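You operate a simulated robot arm through the tools that you are given. There is no shell and no other tool. Be economical: measure what you need, move in short steps, check, and stop when the job is done.

The job below is to be done with a simulated robot arm. You get a single attempt, and the scene is never put back.

Task
Clear the preset, zero both counts, drop to speed 1 and switch the winder off.
Fine: turn the counter knob to zero and back. Where these are worked on the way, their far stop is far enough and under half their travel is too little: counter knob.

Only the result counts: the job must be done as asked and must still hold three seconds after the hand-in. Knocking over, shifting, dropping, spilling or breaking anything else fails it.

Robot
A 7-joint arm with a two-finger parallel gripper, hanging from a carriage that runs on a gantry, over the field with the corners [-126.1, 60.2], [-126, -67.8], [104, -67.6], [103.9, 60.4] (x, y) and turns from -5.899 to 6.109 rad about z. Base frame: it is fixed where the carriage stands at the start and does not move with it; the origin is on the floor, on the carriage's upright axis, x ahead of it, y to its left, z up. Units: cm, rad, N and s.
With the tool pointing down near the work surface it reaches from about 10 to 64 cm from the robot's upright axis, wherever it stands. Its first joint turns from -2.496 to 2.496 rad. Places, roughly: back drop rod [70, 50, 90]; counter knob [90, 10, 110]; counter lever [90, 20, 110]; cream collar [60, 50, 90]; flange handle [110, 40, 90]; front drop rod [70, 50, 90]; green button [60, 10, 70]; green collar [60, 40, 90]; pink collar [70, 40, 90]; power switch [60, 10, 70]; purple collar [70, 60, 90]; red button [60, 10, 70]; speed lever [80, 10, 70]; switch box [70, 20, 70]; thumb nut [130, 30, 110]; top rod [80, 40, 120]. Payload 1.57 kg.
Tool frame: the origin (TCP) lies between the finger pads and is the grasp point; the fingertips stand 3 cm ahead of it; z points along the fingers, y is the line along which they close. The gripper opens to 11 cm. The fingers are 2.4 cm wide and 1.2 cm thick; the gripper's body (4.8 by 11.2 cm) begins 7.8 cm behind the TCP.
Orientation is that of the tool frame in the base frame, as a unit quaternion [w, x, y, z]. With the fingers straight down and closing along the base's y, the tool's x points along the base's -x, its y along +y and its z along -z.

Tools
- The arm moves only by the tool step_arm. Its argument "targets" is a list of rows, each a list of 3 entries, a list of its own where there are three numbers: the turn, a rotation vector about the tool's x, y, z in rad, then the shift along the tool's x, y, z in cm, then the finger opening in cm, from 0 to 11. In form: [[[ax, ay, az], [tx, ty, tz], fingers], ...]. A call has 1 to 10 rows; each row shifts and turns the commanded pose from where the row before left it, along the tool's axes as they then stand. A row lasts 0.2 s, in which the tool goes at most 5 cm and 0.15 rad; a call with a longer step from one row to the next is refused whole, and so is a gripper value outside its range. A pose out of reach is approached as far as the arm can. The call stops where the force on the tool passes 50 N (or 10 N more than at its start, if that is more) or the arm is blocked; 0.2 s more then pass. The fingers move at their own pace (about 4.5 cm/s each) and stop on an object; they squeeze with about 28 N. The grip force told is the motor's: it shows also when the fingers shut on nothing. Time passes only in rows, and 0.2 s behind the last, so rows that do not move let the fingers close. It gives the time, the measured TCP pose, the force on the tool (base axes), the opening and the grip force at its end, in the units of the frame above (readings bear some noise), with the torque about the TCP (base axes, N m) and any sound that the robot's microphone picked up, and new pictures: "pictures" is both (left out), scene, wrist or none.
- Cameras (640 x 400 px; columns grow to the right, rows downward): "scene" is now at [28.11, 2.5, 174.69]; the picture's right is [0.41, -0.91, 0.00], its down [-0.76, -0.34, -0.56] and it looks along [0.51, 0.23, -0.83] (base axes); focal length 282 px, centre (320, 200). "wrist" rides on the gripper at [7, 1.6, -14.1] in the tool frame; the picture's right is [-0.23, 0.97, 0.00], its down [-0.86, -0.20, -0.48] and it looks along [-0.47, -0.11, 0.88] (tool axes); focal length 222 px, centre (320, 200). There is no depth. A picture from a camera that has moved, and an enlarged one, comes with that camera's place and axes in the base frame and with its lens. The place of the scene camera against the robot may be out by one fixed shift of up to 1.8 cm in any direction.
- move_column(by): slides the trunk up (or, below 0, down) by that many cm; the arm and the scene camera ride with it, the base frame stays. It gives what a move gives, with no picture.
- drive_base(legs): drives the robot by 1 to 6 legs, each [ahead, left, turn to the left] in cm, cm and rad, along the robot's own axes; the way and the turn of a leg run together, so that a leg with both is an arc; at most 150 cm and 3.142 rad a leg. The arm and the cameras ride along, it lands a little off, and it stops where it bumps. It keeps to its track: a leg is cut to what the track allows. It gives what a move gives, and a new picture of the scene camera.
- head_to(pan, tilt): turns the head with the scene camera to pan (to the left, within 2.705 rad either way) and tilt (down, from -0.506 to 1.204), counted from straight ahead of the robot. It gives what a move gives, and a new picture of the scene camera.
- inspect(camera, box): a new picture of the part [left, top, right, bottom] of that camera's present view, enlarged. It takes no simulated time.
- job_done(): hands the job in; it is judged then, once.

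Work in short steps. Places have to be worked out from the pictures, the camera data and where the tool is seen: move nearer, look again, correct. Check each grasp and each placing, and mend what went wrong. You have 120 turns and 260 pictures in all, those below and enlarged ones among them. Open the gripper and draw the arm clear of the work before you hand the job in, unless the task says otherwise; then end with one line.

The tools are called after "Emit:" by a JSON object that holds its "api" and its "payload". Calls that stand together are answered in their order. step_arm: Moves the arm, as the interface text tells. Its arguments: {"type":"object","properties":{"targets":{"type":"array","items":{"type":"array"}},"pictures":{"type":"string","enum":["both","scene","wrist","none"]}},"required":["targets"]} The other tools are called the same way: move_column (by) slides the trunk up or down; drive_base (legs) drives the base; head_to (pan, tilt) turns the head that bears the scene camera; inspect (camera, box) takes an enlarged picture of a part of a camera's view; job_done () hands the job in.

At the start:

```text
time_s: 0.0
tcp_pos: [78.73, 2.52, 130.53]
tool_rot: [0.0, 0.0, 1.0, 0.0]
ft_force: [0.2, -0.2, 0.4]
moment: [-0.01, -0.02, -0.03]
finger_gap: 10.97
finger_force: 0.1
trunk travel left (down, up): [-41.1, 18.4]
robot x, y, heading: [0.2, 0.32, 0.003]
head pan, tilt: [0.424, 0.983]
```

scene: 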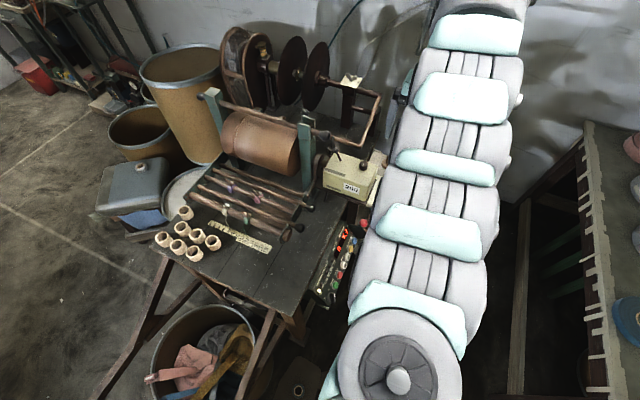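
wrist: 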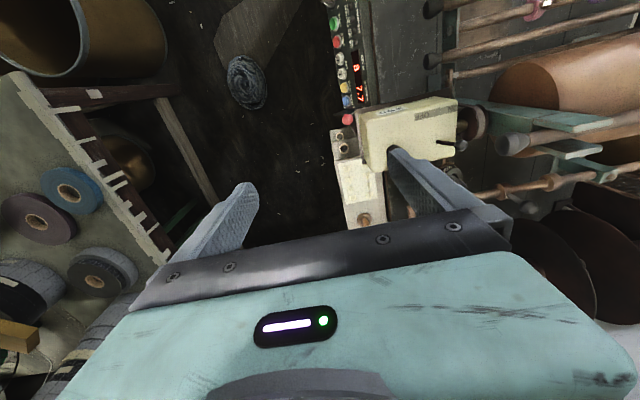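

The arm blocks part of the view; I enlarge the counter and switch box area in both cameras.

Emit:
{"api": "inspect", "payload": {"camera": "scene", "box": [260, 120, 420, 320]}}

Emit:
{"api": "inspect", "payload": {"camera": "wrist", "box": [300, 0, 500, 240]}}

```text
2.00 times, centred on (340, 220) of scene
camera zoom: at [28.11, 2.5, 174.69], right [0.41, -0.91, 0.0], down [-0.76, -0.34, -0.56], along [0.51, 0.23, -0.83], focal length 563 px, centre (280, 160)
```

zoom: 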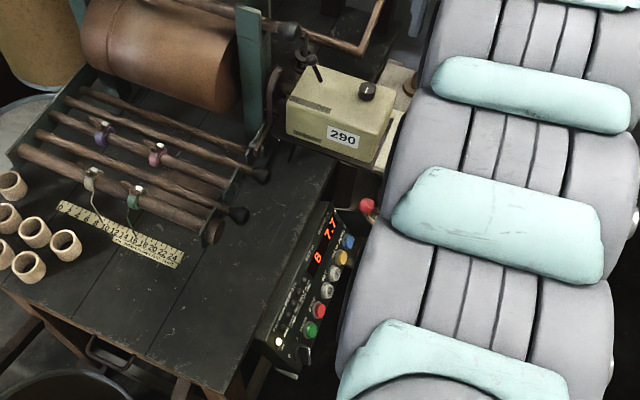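

```text
1.67 times, centred on (400, 120) of wrist
camera zoom: at [71.66, 4.31, 144.54], right [0.23, 0.97, 0.0], down [0.86, -0.2, 0.48], along [0.47, -0.11, -0.88], focal length 370 px, centre (187, 333)
```

zoom: 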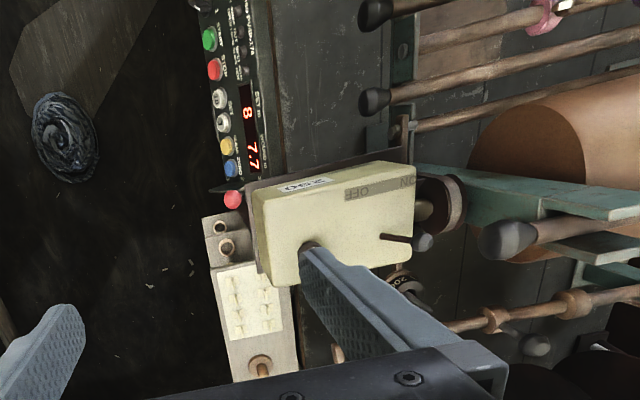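

The red/green buttons, a blue/yellow/white set and a display lie on the box near x 60-70, y 9. I draw the gripper back over it (x≈64) to read labels.

Emit:
{"api": "step_arm", "payload": {"targets": [[[0, 0, 0], [4.5, 1.5, 0], 11], [[0, 0, 0], [4.5, 1.5, 0], 11], [[0, 0, 0], [4.5, 1.5, 1], 11], [[0, 0, 0], [1.5, 1, 4], 11], [[0, 0, 0], [0, 0, 4], 11], [[0, 0, 0], [0, 0, 4], 11]], "pictures": "wrist"}}

Emit:
{"api": "inspect", "payload": {"camera": "wrist", "box": [260, 40, 420, 140]}}

```text
time_s: 1.4
tcp_pos: [70.02, 7.85, 125.96]
tool_rot: [-0.002, -0.001, 1.0, -0.001]
ft_force: [0.4, -0.5, -0.4]
moment: [0.09, 0.01, 0.01]
finger_gap: 11.01
finger_force: 0.1
out of reach, approached as far as the arm can: row 2, 3, 4, 5, 6
trunk travel left (down, up): [-41.1, 18.4]
robot x, y, heading: [0.2, 0.12, -0.004]
head pan, tilt: [0.424, 0.983]
camera wrist: at [63.1, 9.67, 140.02], right [0.23, 0.97, 0.0], down [0.86, -0.2, 0.48], along [0.46, -0.11, -0.88], focal length 222 px, centre (320, 200)
```

wrist: 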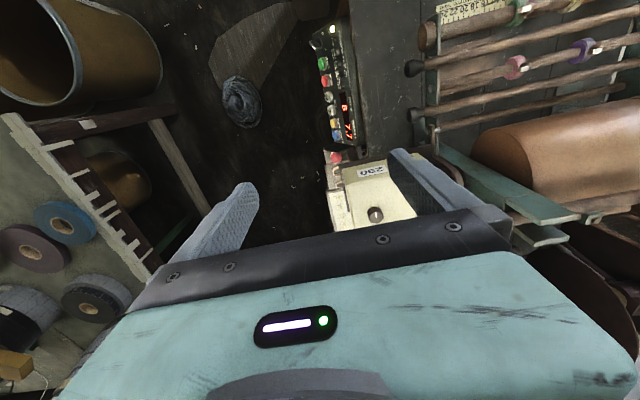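

```text
4.00 times, centred on (340, 90) of wrist
camera zoom: at [63.1, 9.67, 140.02], right [0.23, 0.97, 0.0], down [0.86, -0.2, 0.48], along [0.46, -0.11, -0.88], focal length 888 px, centre (240, 640)
```

zoom: 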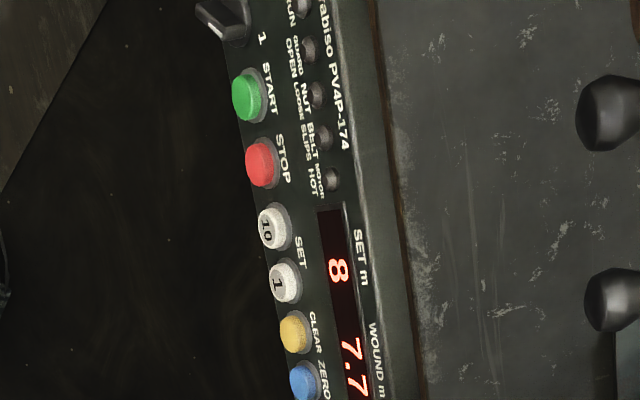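

The labels are clear: yellow is CLEAR, blue is ZERO, and the power switch is at the left end. The panel is read from the -y side, so I raise the trunk and bring the carriage to the -y side facing +y.

Emit:
{"api": "move_column", "payload": {"by": 12}}

Emit:
{"api": "drive_base", "payload": {"legs": [[0, -60, 0], [0, 0, 1.571], [0, -60, 0]]}}

Emit:
{"api": "head_to", "payload": {"pan": 0.0, "tilt": 0.9}}

```text
time_s: 2.9
tcp_pos: [70.14, 7.88, 137.94]
tool_rot: [0.0, 0.0, 1.0, 0.0]
ft_force: [-1.0, -1.0, -1.3]
moment: [0.01, -0.01, -0.01]
finger_gap: 11.0
finger_force: 0.1
trunk travel left (down, up): [-53.1, 6.4]
robot x, y, heading: [0.12, -0.31, -0.0]
head pan, tilt: [0.424, 0.983]
```

```text
time_s: 13.1
tcp_pos: [49.86, 10.65, 137.98]
tool_rot: [0.0, 0.713, -0.701, 0.0]
ft_force: [-0.3, 0.5, -0.3]
moment: [-0.02, 0.01, -0.01]
finger_gap: 10.98
finger_force: 0.1
trunk travel left (down, up): [-53.1, 6.4]
robot x, y, heading: [59.28, -59.08, 1.585]
head pan, tilt: [0.424, 0.983]
camera scene: at [55.42, -31.36, 186.69], right [0.9, 0.43, 0.0], down [0.36, -0.75, -0.56], along [-0.24, 0.5, -0.83], focal length 282 px, centre (320, 200)
```

scene: 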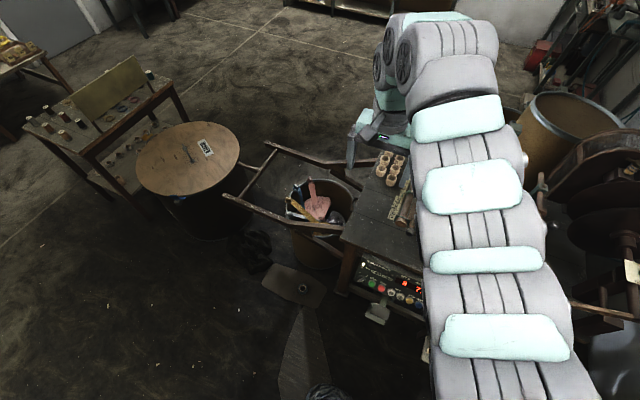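

```text
time_s: 14.0
tcp_pos: [49.92, 10.61, 137.98]
tool_rot: [0.0, 0.714, -0.701, 0.0]
ft_force: [-0.3, 0.1, -1.0]
moment: [0.01, 0.01, -0.01]
finger_gap: 11.03
finger_force: 0.0
trunk travel left (down, up): [-53.1, 6.4]
robot x, y, heading: [59.06, -59.3, 1.591]
head pan, tilt: [0.0, 0.901]
camera scene: at [58.31, -30.21, 187.28], right [1.0, 0.02, 0.0], down [0.01, -0.78, -0.62], along [-0.01, 0.62, -0.78], focal length 282 px, centre (320, 200)
```

scene: 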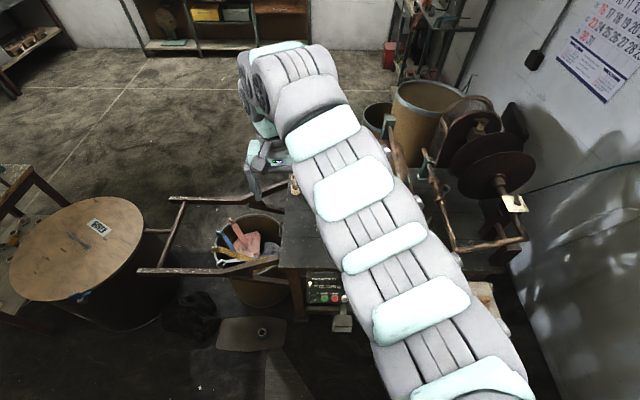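

The arm hides most of the view, so I rely on the wrist camera. I draw the tool back and down to about (62, -3, 108).

Emit:
{"api": "step_arm", "payload": {"targets": [[[0, 0, 0], [2, -1.5, 4], 11], [[0, 0, 0], [2, -1.5, 4], 11], [[0, 0, 0], [2, -1.5, 4], 11], [[0, 0, 0], [2, -1.5, 4], 11], [[0, 0, 0], [2, -1.5, 4], 11], [[0, 0, 0], [2, -1.5, 4], 11], [[0, 0, 0], [2, -1.5, 3], 11], [[0, 0, 0], [0, -1.5, 3], 11], [[0, 0, 0], [0, 0, 0], 11]], "pictures": "both"}}

```text
time_s: 16.0
tcp_pos: [51.11, 10.15, 135.43]
tool_rot: [0.001, 0.714, -0.7, 0.001]
ft_force: [0.0, 0.0, 1.3]
moment: [-0.02, 0.0, 0.02]
finger_gap: 10.98
finger_force: 0.1
out of reach, approached as far as the arm can: row 1, 2, 3, 4, 5, 6, 7, 8
trunk travel left (down, up): [-53.1, 6.4]
robot x, y, heading: [59.03, -59.41, 1.585]
head pan, tilt: [0.0, 0.901]
camera scene: at [58.31, -30.21, 187.28], right [1.0, 0.02, 0.0], down [0.01, -0.78, -0.62], along [-0.01, 0.62, -0.78], focal length 282 px, centre (320, 200)
camera wrist: at [49.5, 3.25, 149.66], right [-0.98, 0.21, 0.0], down [0.18, 0.86, 0.48], along [0.1, 0.47, -0.88], focal length 222 px, centre (320, 200)
```

scene: 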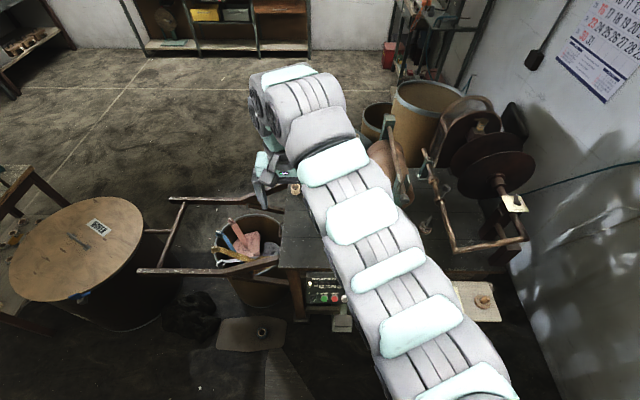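
wrist: 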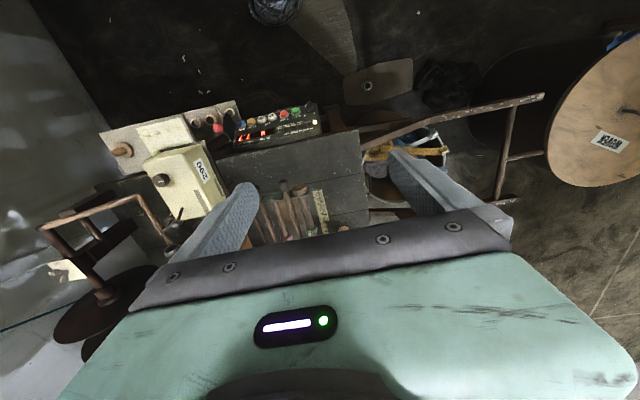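

The combined move was mostly refused as out of reach. I try pure descent to see which direction is free.

Emit:
{"api": "step_arm", "payload": {"targets": [[[0, 0, 0], [0, 0, 4], 11], [[0, 0, 0], [0, 0, 4], 11], [[0, 0, 0], [0, 0, 4], 11], [[0, 0, 0], [0, 0, 4], 11], [[0, 0, 0], [0, 0, 0], 11], [[0, 0, 0], [0, 0, 0], 11]], "pictures": "none"}}

```text
time_s: 17.4
tcp_pos: [51.08, 10.15, 135.55]
tool_rot: [0.001, 0.713, -0.701, 0.0]
ft_force: [-0.3, 0.8, 0.0]
moment: [-0.02, -0.02, 0.02]
finger_gap: 10.99
finger_force: 0.2
out of reach, approached as far as the arm can: row 1, 2, 3, 4
trunk travel left (down, up): [-53.1, 6.4]
robot x, y, heading: [59.17, -59.6, 1.586]
head pan, tilt: [0.0, 0.901]
```

It seems the arm is near full stretch at this trunk height. I try drawing straight back (tool +x) only.

Emit:
{"api": "step_arm", "payload": {"targets": [[[0, 0, 0], [4, 0, 0], 11], [[0, 0, 0], [4, 0, 0], 11], [[0, 0, 0], [4, 0, 0], 11], [[0, 0, 0], [4, 0, 0], 11], [[0, 0, 0], [0, 0, 0], 11]], "pictures": "none"}}

```text
time_s: 18.6
tcp_pos: [51.03, 10.25, 135.63]
tool_rot: [0.001, 0.713, -0.701, 0.0]
ft_force: [0.4, -0.3, -0.7]
moment: [0.0, 0.03, -0.02]
finger_gap: 11.0
finger_force: 0.1
out of reach, approached as far as the arm can: row 1, 2, 3, 4
trunk travel left (down, up): [-53.1, 6.4]
robot x, y, heading: [59.07, -59.25, 1.593]
head pan, tilt: [0.0, 0.901]
```

Retracting is blocked too, which suggests a wrist limit. I try tilting the tool forward instead.

Emit:
{"api": "step_arm", "payload": {"targets": [[[0, -0.12, 0], [0, 0, 0], 11], [[0, -0.12, 0], [0, 0, 0], 11], [[0, -0.12, 0], [0, 0, 0], 11], [[0, -0.12, 0], [0, 0, 0], 11], [[0, 0, 0], [0, 0, 0], 11]], "pictures": "none"}}

```text
time_s: 19.8
tcp_pos: [51.05, 10.19, 135.44]
tool_rot: [0.0, 0.713, -0.701, 0.001]
ft_force: [0.2, 0.8, 0.0]
moment: [-0.02, 0.0, 0.01]
finger_gap: 10.98
finger_force: 0.0
out of reach, approached as far as the arm can: row 1, 2, 3, 4
trunk travel left (down, up): [-53.1, 6.4]
robot x, y, heading: [59.68, -59.41, 1.592]
head pan, tilt: [0.0, 0.901]
```

Testing whether the command accumulates: I undo the tilt and move slightly out and up.

Emit:
{"api": "step_arm", "payload": {"targets": [[[0, 0, 0], [-3, 0, 0], 11], [[0, 0, 0], [0, 0, 0], 11]], "pictures": "none"}}

Emit:
{"api": "step_arm", "payload": {"targets": [[[0, 0, 0], [0, 0, -3], 11], [[0, 0, 0], [0, 0, 0], 11]], "pictures": "none"}}

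Emit:
{"api": "step_arm", "payload": {"targets": [[[0, 0, 0], [0, -3, 0], 11], [[0, 0, 0], [0, 0, 0], 11]], "pictures": "none"}}

```text
time_s: 20.4
tcp_pos: [51.16, 13.29, 135.54]
tool_rot: [0.001, 0.714, -0.701, 0.001]
ft_force: [-0.1, 0.3, 0.2]
moment: [0.03, 0.0, -0.02]
finger_gap: 11.0
finger_force: 0.1
trunk travel left (down, up): [-53.1, 6.4]
robot x, y, heading: [59.37, -59.27, 1.591]
head pan, tilt: [0.0, 0.901]
```

```text
time_s: 21.0
tcp_pos: [51.07, 13.09, 138.53]
tool_rot: [0.001, 0.713, -0.701, 0.0]
ft_force: [-0.1, -0.8, 0.2]
moment: [0.02, -0.01, 0.01]
finger_gap: 10.99
finger_force: 0.0
trunk travel left (down, up): [-53.1, 6.4]
robot x, y, heading: [59.33, -59.05, 1.587]
head pan, tilt: [0.0, 0.901]
```

```text
time_s: 21.6
tcp_pos: [54.02, 13.39, 138.57]
tool_rot: [0.001, 0.714, -0.701, 0.0]
ft_force: [-0.2, -0.4, -0.1]
moment: [-0.05, 0.0, -0.05]
finger_gap: 10.99
finger_force: 0.2
trunk travel left (down, up): [-53.1, 6.4]
robot x, y, heading: [59.31, -59.47, 1.588]
head pan, tilt: [0.0, 0.901]
```

Commands don't accumulate; out and up are free. I probe single rows in different directions to learn which are limited.

Emit:
{"api": "step_arm", "payload": {"targets": [[[0, 0, 0], [2, 0, 2], 11], [[0, 0, 0], [2, 0, 2], 11], [[0, 0.12, 0], [0, 0, 0], 11], [[0, 0, 0.12], [0, 0, 0], 11], [[0, 0, -0.12], [0, 0, 0], 11], [[0.12, 0, 0], [0, 0, 0], 11], [[-0.12, 0, 0], [0, 0, 0], 11], [[0, 0, 0], [0, -4, 0], 11], [[0, 0, 0], [2, 0, 0], 11], [[0, 0, 0], [0, 0, 2], 11]], "pictures": "none"}}

```text
time_s: 23.8
tcp_pos: [58.15, 8.48, 133.96]
tool_rot: [0.042, 0.712, -0.7, 0.042]
ft_force: [-0.3, -0.9, 1.2]
moment: [0.0, 0.0, -0.01]
finger_gap: 11.02
finger_force: 0.0
out of reach, approached as far as the arm can: row 2
trunk travel left (down, up): [-53.1, 6.4]
robot x, y, heading: [59.17, -59.67, 1.587]
head pan, tilt: [0.0, 0.901]
```

Tilting the tool back frees retraction, so it is a wrist limit in this posture. I'll descend with some back tilt and then see whether the tilt can be recovered lower down.

Emit:
{"api": "step_arm", "payload": {"targets": [[[0, 0.12, 0], [1, 0, 3], 11], [[0, 0.12, 0], [1, 0, 3], 11], [[0, 0, 0], [1, 0, 3], 11], [[0, 0, 0], [1, 0, 3], 11], [[0, 0, 0], [1, 0, 3], 11], [[0, 0, 0], [1, 0, 3], 11], [[0, 0, 0], [1, 0, 3], 11], [[0, -0.12, 0], [0, 0, 0], 11], [[0, -0.12, 0], [0, 0, 0], 11], [[0, -0.12, 0], [0, 0, 0], 11]], "pictures": "scene"}}

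```text
time_s: 26.0
tcp_pos: [58.28, 8.41, 111.08]
tool_rot: [0.001, 0.713, -0.701, 0.001]
ft_force: [-0.2, -0.5, 0.4]
moment: [0.0, 0.02, -0.01]
finger_gap: 11.03
finger_force: 0.1
out of reach, approached as far as the arm can: row 5, 6, 7, 8, 9, 10
trunk travel left (down, up): [-53.1, 6.4]
robot x, y, heading: [59.5, -59.28, 1.588]
head pan, tilt: [0.0, 0.901]
camera scene: at [58.32, -30.21, 187.28], right [1.0, 0.02, 0.0], down [0.01, -0.78, -0.62], along [-0.01, 0.62, -0.78], focal length 282 px, centre (320, 200)
```

scene: 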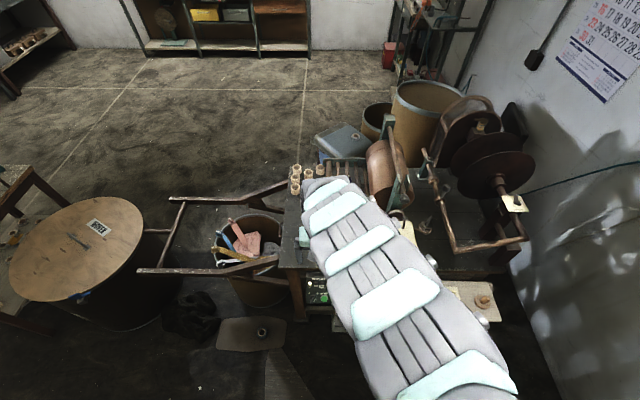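

Now at z 111 and vertical. I test retraction from here.

Emit:
{"api": "step_arm", "payload": {"targets": [[[0, 0, 0], [3, 0, 0], 11], [[0, 0, 0], [3, 0, 0], 11], [[0, 0, 0], [3, 0, 0], 11], [[0, 0, 0], [3, 0, 0], 11], [[0, 0, 0], [0, 0, 0], 11]], "pictures": "wrist"}}

```text
time_s: 27.2
tcp_pos: [58.22, 4.24, 105.25]
tool_rot: [0.001, 0.714, -0.7, 0.002]
ft_force: [0.7, 0.3, -0.7]
moment: [0.05, 0.02, -0.03]
finger_gap: 11.01
finger_force: 0.0
out of reach, approached as far as the arm can: row 1, 2, 3, 4
trunk travel left (down, up): [-53.1, 6.4]
robot x, y, heading: [59.08, -59.51, 1.586]
head pan, tilt: [0.0, 0.901]
camera wrist: at [56.64, -2.54, 119.42], right [-0.98, 0.21, 0.0], down [0.18, 0.86, 0.48], along [0.1, 0.47, -0.88], focal length 222 px, centre (320, 200)
```

wrist: 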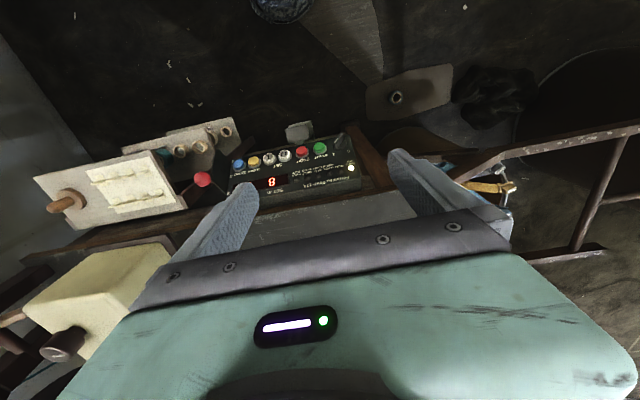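

Good view of the panel. I enlarge the panel and the area with the red knob and plate.

Emit:
{"api": "inspect", "payload": {"camera": "wrist", "box": [220, 110, 380, 210]}}

Emit:
{"api": "inspect", "payload": {"camera": "wrist", "box": [20, 100, 260, 250]}}

```text
4.00 times, centred on (300, 160) of wrist
camera zoom: at [56.64, -2.54, 119.42], right [-0.98, 0.21, 0.0], down [0.18, 0.86, 0.48], along [0.1, 0.47, -0.88], focal length 888 px, centre (400, 360)
```

zoom: 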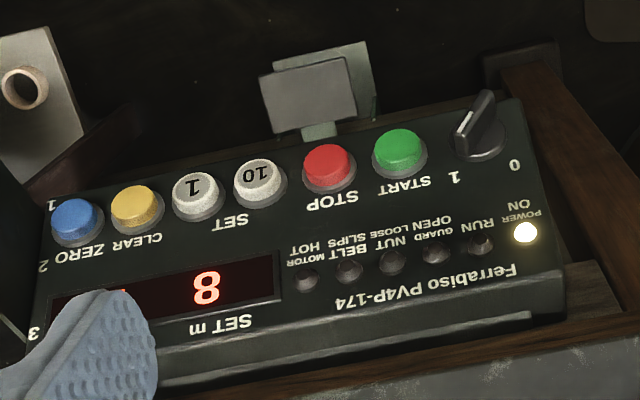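

```text
2.67 times, centred on (140, 175) of wrist
camera zoom: at [56.64, -2.54, 119.42], right [-0.98, 0.21, 0.0], down [0.18, 0.86, 0.48], along [0.1, 0.47, -0.88], focal length 592 px, centre (800, 267)
```

zoom: 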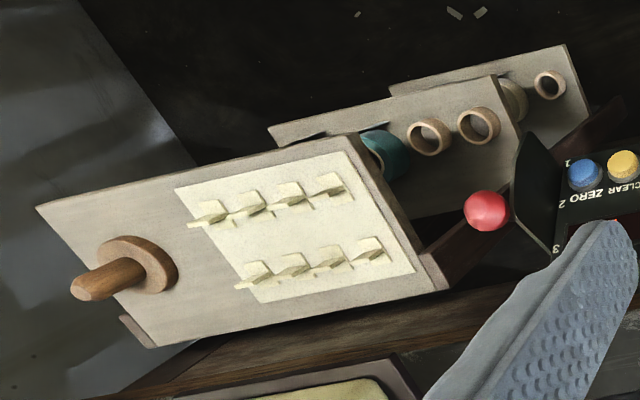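

Triangulating: the buttons lie along x (green ≈(59.4,10.9,69.5), yellow ≈(75.1,10.9,70), blue ≈(78.7,11,70)) on a panel facing -y and up. The arm seems stretched with the trunk so high, so I lower the trunk and lift/retract the tool.

Emit:
{"api": "move_column", "payload": {"by": -14}}

Emit:
{"api": "step_arm", "payload": {"targets": [[[0, 0, 0], [0, 0, -3], 11], [[0, 0, 0], [0, 0, -3], 11], [[0, 0, 0], [0, 0, -3], 11], [[0, 0, 0], [3, 0, 0], 11], [[0, 0, 0], [3, 0, 0], 11], [[0, 0, 0], [3, 0, 0], 11], [[0, 0, 0], [3, 0, 0], 11], [[0, 0, 0], [3, 0, 0], 11], [[0, 0, 0], [3, 0, 0], 11]], "pictures": "none"}}

```text
time_s: 28.9
tcp_pos: [58.34, 4.31, 91.28]
tool_rot: [0.001, 0.713, -0.701, 0.0]
ft_force: [0.6, 0.8, -0.3]
moment: [0.0, 0.03, 0.0]
finger_gap: 11.02
finger_force: 0.0
trunk travel left (down, up): [-39.1, 20.4]
robot x, y, heading: [59.46, -59.28, 1.582]
head pan, tilt: [0.0, 0.901]
```

```text
time_s: 30.9
tcp_pos: [58.43, 3.22, 90.39]
tool_rot: [0.001, 0.713, -0.701, 0.001]
ft_force: [-0.4, -0.3, 0.3]
moment: [0.02, 0.0, 0.01]
finger_gap: 10.97
finger_force: 0.1
out of reach, approached as far as the arm can: row 1, 2, 3, 4, 5, 6, 7, 8, 9
trunk travel left (down, up): [-39.1, 20.4]
robot x, y, heading: [59.28, -59.44, 1.588]
head pan, tilt: [0.0, 0.901]
```

So it is an inner/upper boundary: down and outward are free. I raise the trunk fully and then bring the tool down and in.

Emit:
{"api": "move_column", "payload": {"by": 20}}

Emit:
{"api": "step_arm", "payload": {"targets": [[[0, 0, 0], [0, 0, 4], 11], [[0, 0, 0], [0, 0, 4], 11], [[0, 0, 0], [0, 0, 4], 11], [[0, 0, 0], [0, 0, 4], 11], [[0, 0, 0], [4, 0, 0], 11], [[0, 0, 0], [4, 0, 0], 11], [[0, 0, 0], [4, 0, 0], 11], [[0, -0.12, 0], [0, 0, 0], 11], [[0, -0.12, 0], [0, 0, 0], 11]], "pictures": "none"}}

```text
time_s: 33.0
tcp_pos: [58.53, 3.28, 110.23]
tool_rot: [0.001, 0.713, -0.701, 0.001]
ft_force: [-0.6, 0.8, -0.4]
moment: [0.0, -0.03, 0.01]
finger_gap: 11.0
finger_force: 0.0
trunk travel left (down, up): [-59.1, 0.4]
robot x, y, heading: [58.89, -59.25, 1.586]
head pan, tilt: [0.0, 0.901]
```

```text
time_s: 35.0
tcp_pos: [58.37, -6.34, 91.27]
tool_rot: [-0.075, 0.709, -0.697, -0.075]
ft_force: [-0.6, 0.9, 0.5]
moment: [-0.07, -0.03, -0.01]
finger_gap: 11.02
finger_force: 0.1
out of reach, approached as far as the arm can: row 8, 9
trunk travel left (down, up): [-59.1, 0.4]
robot x, y, heading: [59.06, -59.82, 1.59]
head pan, tilt: [0.0, 0.901]
```

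The tool is free here at (58,-6,91), tilted slightly forward. I drive the base ahead 12 and right 15 so the panel's right half is in easy reach.

Emit:
{"api": "drive_base", "payload": {"legs": [[0, -15, 0], [11, 0, 0]]}}

Emit:
{"api": "step_arm", "payload": {"targets": [[[0, 0, 0], [0, 0, 0], 0], [[0, 0, 0], [0, 0, 0], 0], [[0, 0, 0], [0, 0, 0], 0], [[0, 0, 0], [0, 0, 0], 0], [[0, 0, 0], [0, 0, 0], 0], [[0, 0, 0], [0, 0, 0], 0]], "pictures": "wrist"}}

```text
time_s: 37.2
tcp_pos: [73.62, 4.63, 91.34]
tool_rot: [-0.075, 0.708, -0.698, -0.075]
ft_force: [-0.1, 0.0, 0.3]
moment: [0.01, -0.02, 0.02]
finger_gap: 11.04
finger_force: 0.1
trunk travel left (down, up): [-59.1, 0.4]
robot x, y, heading: [73.62, -48.41, 1.587]
head pan, tilt: [0.0, 0.901]
camera scene: at [73.33, -19.12, 193.28], right [1.0, 0.01, 0.0], down [0.01, -0.78, -0.62], along [-0.01, 0.62, -0.78], focal length 282 px, centre (320, 200)
```

scene: 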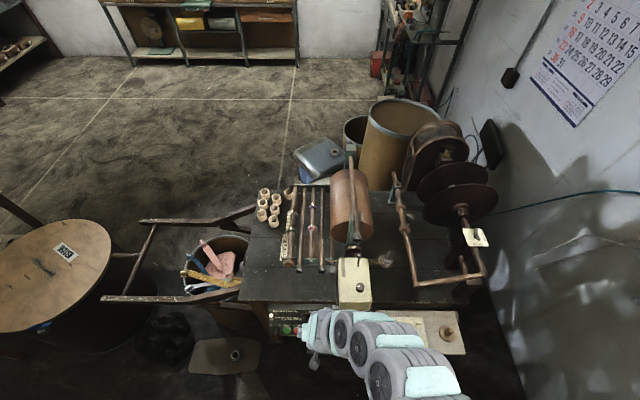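

```text
time_s: 38.6
tcp_pos: [73.64, 4.67, 91.29]
tool_rot: [-0.074, 0.709, -0.698, -0.074]
ft_force: [-1.0, -0.9, 0.3]
moment: [-0.03, -0.02, 0.02]
finger_gap: 0.0
finger_force: 7.9
trunk travel left (down, up): [-59.1, 0.4]
robot x, y, heading: [74.43, -48.42, 1.579]
head pan, tilt: [0.0, 0.901]
camera wrist: at [72.03, -4.99, 103.65], right [-0.98, 0.21, 0.05], down [0.19, 0.74, 0.65], along [0.1, 0.64, -0.76], focal length 222 px, centre (320, 200)
```

wrist: 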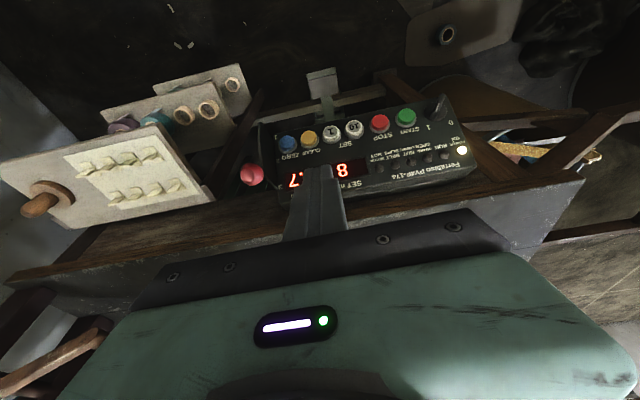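

Excellent view now. I enlarge the speed lever and the power switch.

Emit:
{"api": "inspect", "payload": {"camera": "wrist", "box": [220, 110, 300, 210]}}

Emit:
{"api": "inspect", "payload": {"camera": "wrist", "box": [360, 70, 480, 180]}}

Emit:
{"api": "inspect", "payload": {"camera": "scene", "box": [320, 240, 400, 310]}}

```text
4.00 times, centred on (260, 160) of wrist
camera zoom: at [72.03, -4.99, 103.65], right [-0.98, 0.21, 0.05], down [0.19, 0.74, 0.65], along [0.1, 0.64, -0.76], focal length 888 px, centre (560, 360)
```

zoom: 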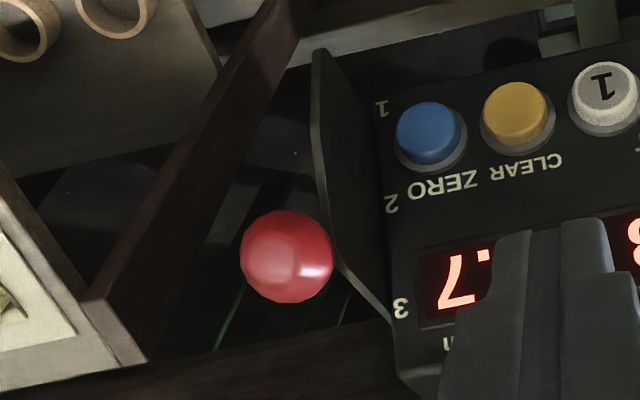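

```text
3.64 times, centred on (420, 125) of wrist
camera zoom: at [72.03, -4.99, 103.65], right [-0.98, 0.21, 0.05], down [0.19, 0.74, 0.65], along [0.1, 0.64, -0.76], focal length 808 px, centre (-44, 473)
```

zoom: 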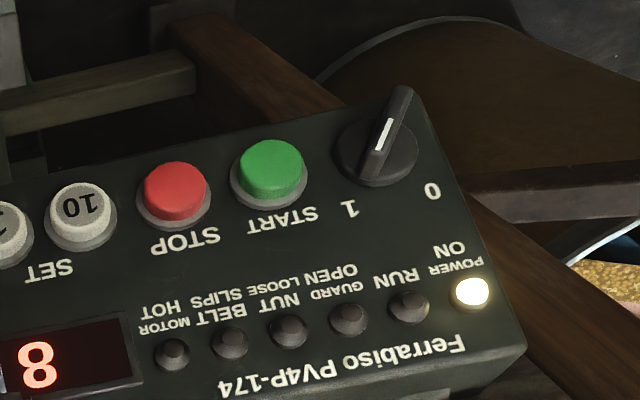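

```text
5.71 times, centred on (360, 275) of scene
camera zoom: at [73.33, -19.12, 193.28], right [1.0, 0.01, 0.0], down [0.01, -0.78, -0.62], along [-0.01, 0.62, -0.78], focal length 1609 px, centre (91, -229)
```

zoom: 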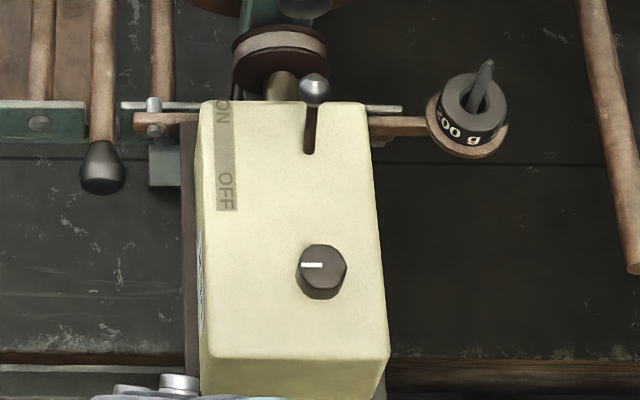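

Power pointer is at 1, the speed lever ball sits near 2–3, and the counter knob's mark points -x. Fingers are closed; I move down in front of the yellow CLEAR button, adding some forward tilt if allowed.

Emit:
{"api": "step_arm", "payload": {"targets": [[[0, 0, 0], [1, -0.8, 4], 0], [[0, 0, 0], [1, -0.8, 4], 0], [[0, 0, 0], [0.5, 0, 4], 0], [[0, 0, 0], [0.5, 0, 3], 0], [[0, -0.1, 0], [0.5, 0, 0], 0], [[0, -0.1, 0], [0.5, 0, 0], 0], [[0, -0.1, 0], [0.5, 0, 0], 0], [[0, 0, 0], [0, 0, 0], 0]], "pictures": "wrist"}}

```text
time_s: 40.4
tcp_pos: [75.61, 3.42, 75.46]
tool_rot: [-0.178, 0.689, -0.679, -0.178]
ft_force: [1.9, -0.1, -0.9]
moment: [0.04, 0.16, 0.05]
finger_gap: 0.0
finger_force: 21.1
trunk travel left (down, up): [-59.1, 0.4]
robot x, y, heading: [74.09, -48.18, 1.583]
head pan, tilt: [0.0, 0.901]
camera wrist: at [74.06, -9.43, 84.38], right [-0.98, 0.19, 0.11], down [0.19, 0.51, 0.84], along [0.1, 0.84, -0.54], focal length 222 px, centre (320, 200)
```

wrist: 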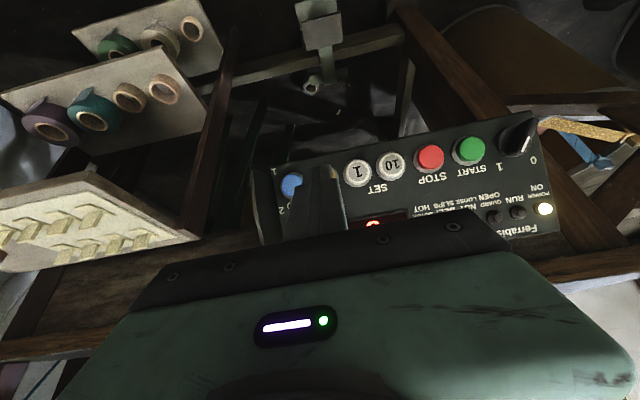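

Tilt 0.5 rad is reachable; I add more so that I can press along the tool axis.

Emit:
{"api": "step_arm", "payload": {"targets": [[[0, -0.13, 0], [0, 0, 0], 0], [[0, -0.13, 0], [0, 0, 0], 0], [[0, -0.13, 0], [0, 0, 0], 0], [[0, 0, 0], [0, 0, 0], 0]], "pictures": "wrist"}}

Emit:
{"api": "inspect", "payload": {"camera": "wrist", "box": [240, 130, 400, 230]}}

```text
time_s: 41.4
tcp_pos: [74.19, 2.77, 76.68]
tool_rot: [-0.287, 0.65, -0.641, -0.289]
ft_force: [0.9, 0.0, -0.3]
moment: [-0.04, -0.02, -0.01]
finger_gap: 0.02
finger_force: 21.3
out of reach, approached as far as the arm can: row 2, 3
trunk travel left (down, up): [-59.1, 0.4]
robot x, y, heading: [73.79, -48.19, 1.584]
head pan, tilt: [0.0, 0.901]
camera wrist: at [72.65, -12.25, 81.0], right [-0.98, 0.14, 0.17], down [0.19, 0.22, 0.96], along [0.1, 0.97, -0.24], focal length 222 px, centre (320, 200)
```

wrist: 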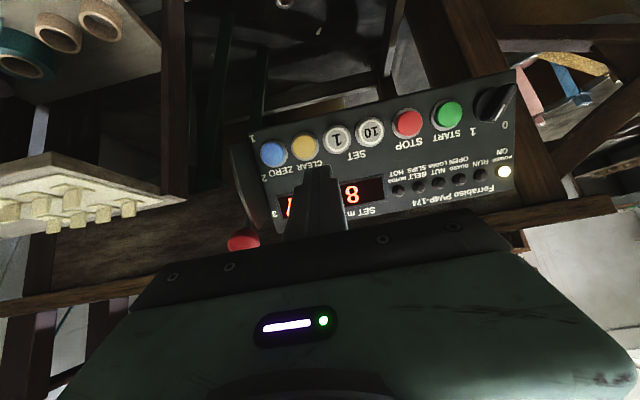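

```text
4.00 times, centred on (320, 180) of wrist
camera zoom: at [72.65, -12.25, 81.0], right [-0.98, 0.14, 0.17], down [0.19, 0.22, 0.96], along [0.1, 0.97, -0.24], focal length 888 px, centre (320, 280)
```

zoom: 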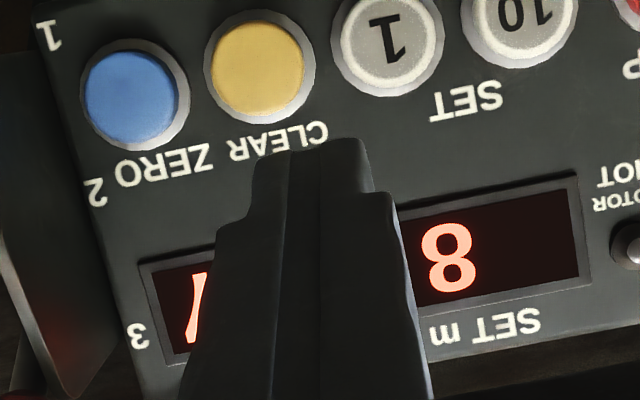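

Tilt is 0.84 rad, nearly along the panel normal. Yellow CLEAR ≈(75.5,10.5,68.8): I line up laterally and stop just short of it.

Emit:
{"api": "step_arm", "payload": {"targets": [[[0, 0, 0], [0.8, -1.3, 2], 0], [[0, 0, 0], [0, 0, 4], 0], [[0, 0, 0], [0, 0, 0], 0]], "pictures": "wrist"}}

Emit:
{"api": "inspect", "payload": {"camera": "wrist", "box": [240, 110, 400, 210]}}

```text
time_s: 42.2
tcp_pos: [74.46, 3.16, 76.4]
tool_rot: [-0.286, 0.651, -0.641, -0.289]
ft_force: [-0.6, 0.0, 0.6]
moment: [0.0, -0.01, 0.01]
finger_gap: 0.0
finger_force: 21.7
out of reach, approached as far as the arm can: row 1, 2
trunk travel left (down, up): [-59.1, 0.4]
robot x, y, heading: [73.67, -48.07, 1.584]
head pan, tilt: [0.0, 0.901]
camera wrist: at [73.0, -11.98, 80.72], right [-0.98, 0.14, 0.17], down [0.2, 0.22, 0.96], along [0.1, 0.97, -0.24], focal length 222 px, centre (320, 200)
```

wrist: 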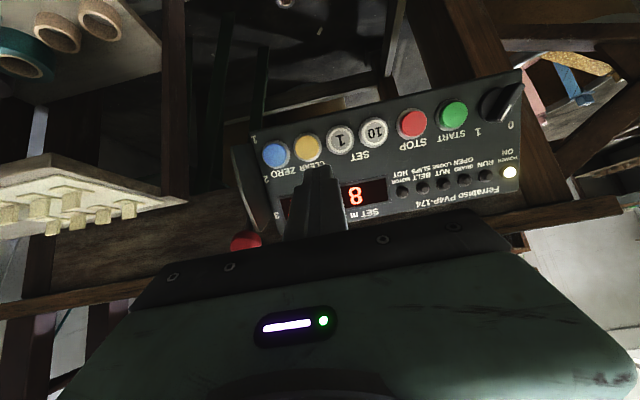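

```text
4.00 times, centred on (320, 160) of wrist
camera zoom: at [73.0, -11.98, 80.72], right [-0.98, 0.14, 0.17], down [0.2, 0.22, 0.96], along [0.1, 0.97, -0.24], focal length 888 px, centre (320, 360)
```

zoom: 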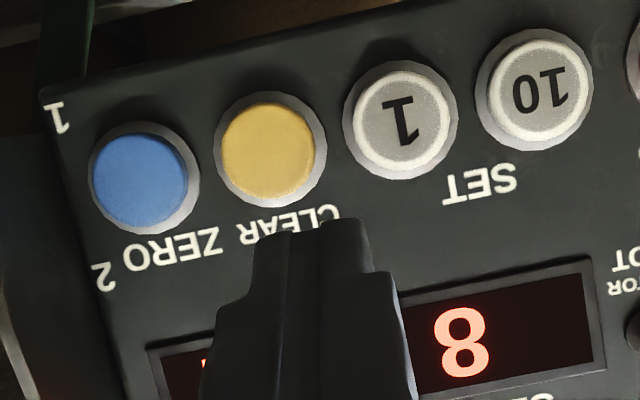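

Further advance at this tilt is at the arm's limit. I reduce tilt to about 0.55 and move in front of the yellow button.

Emit:
{"api": "step_arm", "payload": {"targets": [[[0, 0.1, 0], [0, -0.8, 0], 0], [[0, 0.1, 0], [0, 0, 0], 0], [[0, 0.1, 0], [0, 0, 0], 0], [[0, 0, 0], [0, 0, 2], 0], [[0, 0, 0], [0, 0, 1], 0], [[0, 0, 0], [0, 0, 0], 0]], "pictures": "wrist"}}

```text
time_s: 43.6
tcp_pos: [75.46, 4.1, 74.76]
tool_rot: [-0.187, 0.687, -0.676, -0.189]
ft_force: [-0.4, -0.9, 1.6]
moment: [-0.02, 0.0, -0.02]
finger_gap: 0.02
finger_force: 21.5
out of reach, approached as far as the arm can: row 5
trunk travel left (down, up): [-59.1, 0.4]
robot x, y, heading: [73.87, -48.58, 1.584]
head pan, tilt: [0.0, 0.901]
camera wrist: at [73.88, -8.95, 83.23], right [-0.98, 0.18, 0.11], down [0.19, 0.49, 0.85], along [0.1, 0.85, -0.52], focal length 222 px, centre (320, 200)
```

wrist: 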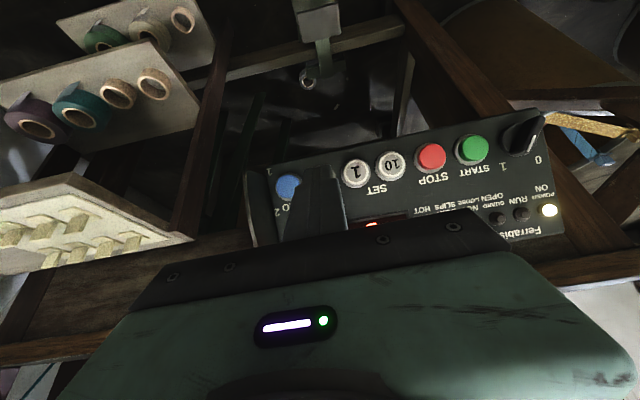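

Now I'm at the low stretch limit with the trunk at top. I lift the tool a bit and lower the trunk 8 cm.

Emit:
{"api": "step_arm", "payload": {"targets": [[[0, 0, 0], [0, 0, -2.5], 0], [[0, 0, 0], [0, 0, -2.5], 0], [[0, 0, 0], [0, 0, 0], 0]], "pictures": "none"}}

Emit:
{"api": "move_column", "payload": {"by": -8}}

Emit:
{"api": "step_arm", "payload": {"targets": [[[0, 0, 0], [-3, 0, 0], 0], [[0, -0.12, 0], [0, 0, 0], 0], [[0, -0.12, 0], [0, 0, 0], 0], [[0, -0.12, 0], [0, 0, 0], 0], [[0, 0, 0], [0, 0, 0], 0]], "pictures": "wrist"}}

```text
time_s: 44.4
tcp_pos: [75.33, 1.63, 79.02]
tool_rot: [-0.187, 0.687, -0.676, -0.189]
ft_force: [-0.3, 0.3, -0.3]
moment: [-0.01, -0.01, 0.01]
finger_gap: 0.01
finger_force: 21.5
trunk travel left (down, up): [-59.1, 0.4]
robot x, y, heading: [74.28, -48.35, 1.582]
head pan, tilt: [0.0, 0.901]
```

```text
time_s: 45.6
tcp_pos: [75.27, 1.63, 70.93]
tool_rot: [-0.187, 0.687, -0.677, -0.189]
ft_force: [-0.8, 0.1, -0.1]
moment: [-0.01, 0.0, 0.03]
finger_gap: 0.0
finger_force: 21.5
trunk travel left (down, up): [-51.1, 8.4]
robot x, y, heading: [73.88, -48.36, 1.582]
head pan, tilt: [0.0, 0.901]
```

```text
time_s: 46.8
tcp_pos: [75.48, 4.18, 72.46]
tool_rot: [-0.305, 0.642, -0.633, -0.308]
ft_force: [0.6, 0.5, 0.5]
moment: [0.03, -0.01, 0.02]
finger_gap: 0.01
finger_force: 21.6
trunk travel left (down, up): [-51.1, 8.4]
robot x, y, heading: [74.05, -48.65, 1.588]
head pan, tilt: [0.0, 0.901]
camera wrist: at [73.83, -11.04, 75.81], right [-0.98, 0.13, 0.18], down [0.2, 0.16, 0.97], along [0.1, 0.98, -0.18], focal length 222 px, centre (320, 200)
```

wrist: 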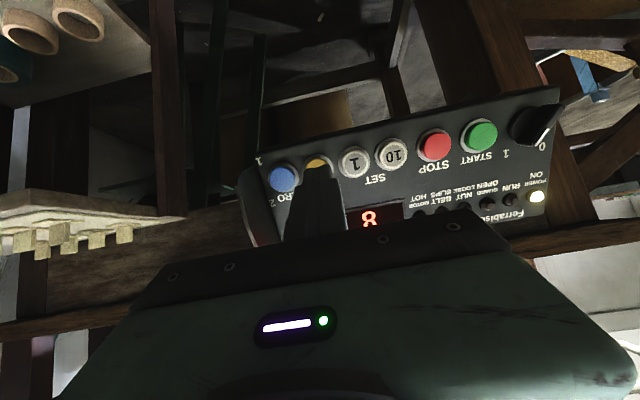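

Reachable now with 0.9 rad tilt. I align on yellow, approach and press gently in small steps.

Emit:
{"api": "step_arm", "payload": {"targets": [[[0, 0, 0], [-1.1, 0, 1], 0], [[0, 0, 0], [0, 0, 1.5], 0], [[0, 0, 0], [0, 0, 0.8], 0], [[0, 0, 0], [0, 0, 0.4], 0], [[0, 0, 0], [0, 0, 0.3], 0], [[0, 0, 0], [0, 0, 0.3], 0]], "pictures": "wrist"}}

Emit:
{"api": "inspect", "payload": {"camera": "wrist", "box": [240, 110, 400, 210]}}

```text
time_s: 48.2
tcp_pos: [75.24, 7.97, 70.76]
tool_rot: [-0.304, 0.642, -0.633, -0.309]
ft_force: [0.6, -0.5, 0.6]
moment: [0.05, 0.0, -0.01]
finger_gap: 0.01
finger_force: 21.5
out of reach, approached as far as the arm can: row 6
trunk travel left (down, up): [-51.1, 8.4]
robot x, y, heading: [73.88, -48.27, 1.587]
head pan, tilt: [0.0, 0.901]
camera wrist: at [73.82, -7.28, 74.22], right [-0.98, 0.13, 0.18], down [0.2, 0.16, 0.97], along [0.1, 0.98, -0.18], focal length 222 px, centre (320, 200)
```

wrist: 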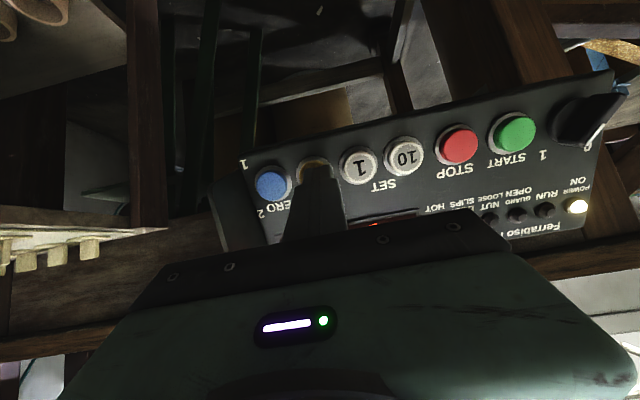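

```text
4.00 times, centred on (320, 160) of wrist
camera zoom: at [73.82, -7.28, 74.22], right [-0.98, 0.13, 0.18], down [0.2, 0.16, 0.97], along [0.1, 0.98, -0.18], focal length 888 px, centre (320, 360)
```

zoom: 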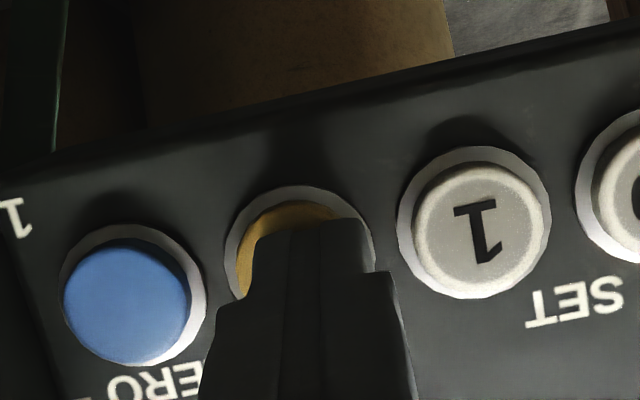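

The tip is at the button but the arm hits its reach limit. I back off, drive the base ahead 7 cm, and see the new pose.

Emit:
{"api": "step_arm", "payload": {"targets": [[[0, 0, 0], [0, 0, -4], 0], [[0, 0, 0], [0, 0, -4], 0], [[0, 0, 0], [0, 0, -4], 0], [[0, 0, 0], [0, 0, 0], 0]], "pictures": "none"}}

Emit:
{"api": "drive_base", "payload": {"legs": [[8, 0, 0]]}}

Emit:
{"api": "step_arm", "payload": {"targets": [[[0, 0, 0], [0, 0, 0], 0]], "pictures": "wrist"}}

```text
time_s: 49.2
tcp_pos: [75.5, -1.62, 78.2]
tool_rot: [-0.305, 0.642, -0.632, -0.309]
ft_force: [-0.2, -0.8, 0.0]
moment: [-0.02, -0.02, 0.02]
finger_gap: 0.0
finger_force: 21.4
trunk travel left (down, up): [-51.1, 8.4]
robot x, y, heading: [74.04, -48.69, 1.577]
head pan, tilt: [0.0, 0.901]
```

```text
time_s: 50.2
tcp_pos: [75.36, 6.55, 78.25]
tool_rot: [-0.306, 0.642, -0.632, -0.308]
ft_force: [0.2, -0.2, -0.1]
moment: [-0.01, 0.0, 0.04]
finger_gap: 0.0
finger_force: 21.3
trunk travel left (down, up): [-51.1, 8.4]
robot x, y, heading: [73.84, -39.89, 1.578]
head pan, tilt: [0.0, 0.901]
camera scene: at [73.24, -11.07, 185.28], right [1.0, 0.01, 0.0], down [0.01, -0.78, -0.62], along [-0.01, 0.62, -0.78], focal length 282 px, centre (320, 200)
```

scene: 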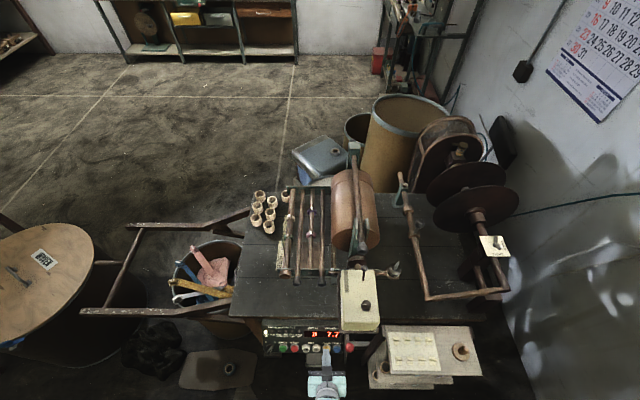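

```text
time_s: 50.6
tcp_pos: [75.59, 6.54, 78.16]
tool_rot: [-0.305, 0.641, -0.633, -0.309]
ft_force: [0.2, -0.3, 0.9]
moment: [-0.01, 0.01, 0.05]
finger_gap: 0.01
finger_force: 21.2
trunk travel left (down, up): [-51.1, 8.4]
robot x, y, heading: [74.08, -40.0, 1.584]
head pan, tilt: [0.0, 0.901]
camera wrist: at [73.91, -8.79, 81.62], right [-0.98, 0.13, 0.18], down [0.2, 0.16, 0.97], along [0.1, 0.98, -0.18], focal length 222 px, centre (320, 200)
```

wrist: 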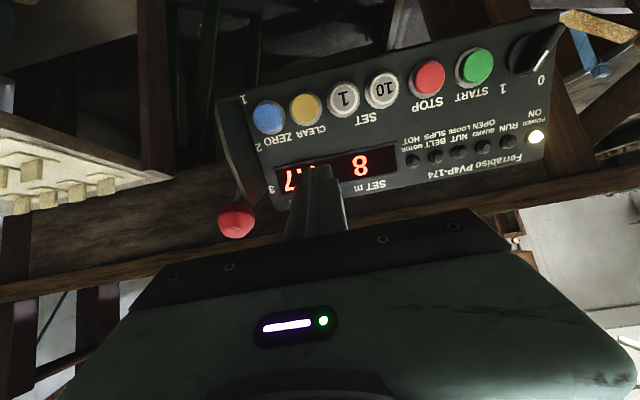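

Now the scene camera sees it all. I shift to the yellow button line and press in small steps.

Emit:
{"api": "step_arm", "payload": {"targets": [[[0, 0, 0], [2.6, -0.1, 0], 0], [[0, 0, 0], [2.6, 0, 0], 0], [[0, 0, 0], [0, 0, 3], 0], [[0, 0, 0], [0, 0, 2], 0], [[0, 0, 0], [0, 0, 0.6], 0], [[0, 0, 0], [0, 0, 0.4], 0], [[0, 0, 0], [0, 0, 0.3], 0], [[0, 0, 0], [0, 0, 0.3], 0]], "pictures": "wrist"}}

Emit:
{"api": "inspect", "payload": {"camera": "scene", "box": [260, 310, 380, 380]}}

```text
time_s: 52.5
tcp_pos: [75.5, 8.18, 70.08]
tool_rot: [-0.305, 0.642, -0.633, -0.307]
ft_force: [-0.1, -10.2, 14.9]
moment: [0.36, -0.02, -0.01]
finger_gap: 0.01
finger_force: 21.2
trunk travel left (down, up): [-51.1, 8.4]
robot x, y, heading: [73.53, -40.13, 1.589]
head pan, tilt: [0.0, 0.901]
heard: click
camera wrist: at [73.95, -7.09, 73.48], right [-0.98, 0.13, 0.18], down [0.2, 0.16, 0.97], along [0.1, 0.98, -0.19], focal length 222 px, centre (320, 200)
```

wrist: 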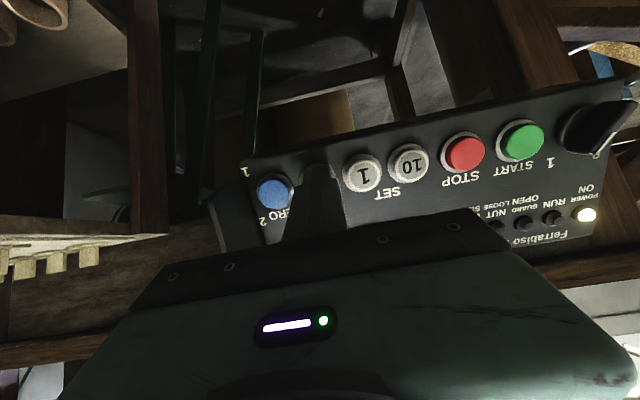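

```text
5.33 times, centred on (320, 345) of scene
camera zoom: at [73.24, -11.13, 185.28], right [1.0, 0.01, 0.0], down [0.01, -0.78, -0.62], along [-0.01, 0.62, -0.78], focal length 1502 px, centre (320, -573)
```

zoom: 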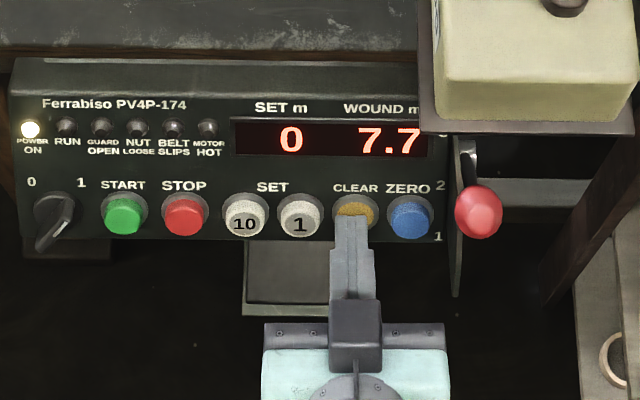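

Click heard and SET reads 0. Next I back off, shift +3.9 in x and press the blue ZERO.

Emit:
{"api": "step_arm", "payload": {"targets": [[[0, 0, 0], [0, 0, -2.5], 0], [[0, 0, 0], [0, -3.9, 0], 0], [[0, 0, 0], [0, 0, 1.5], 0], [[0, 0, 0], [0, 0, 0.5], 0], [[0, 0, 0], [0, 0, 0.3], 0], [[0, 0, 0], [0, 0, 0.3], 0]], "pictures": "none"}}

Emit:
{"api": "inspect", "payload": {"camera": "scene", "box": [260, 310, 380, 380]}}

```text
time_s: 53.9
tcp_pos: [79.53, 8.43, 70.06]
tool_rot: [-0.305, 0.641, -0.633, -0.308]
ft_force: [-2.5, -19.5, 29.3]
moment: [0.71, -0.01, 0.1]
finger_gap: 0.0
finger_force: 20.7
trunk travel left (down, up): [-51.1, 8.4]
robot x, y, heading: [73.85, -40.44, 1.587]
head pan, tilt: [0.0, 0.901]
heard: click
```

```text
5.33 times, centred on (320, 345) of scene
camera zoom: at [73.23, -11.16, 185.29], right [1.0, 0.01, 0.0], down [0.01, -0.78, -0.62], along [-0.01, 0.62, -0.78], focal length 1502 px, centre (320, -573)
```

zoom: 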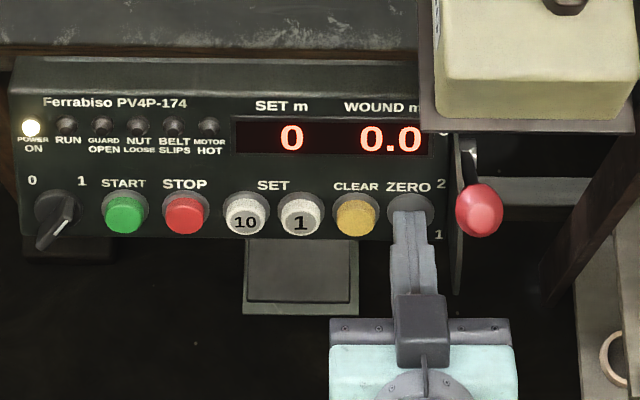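

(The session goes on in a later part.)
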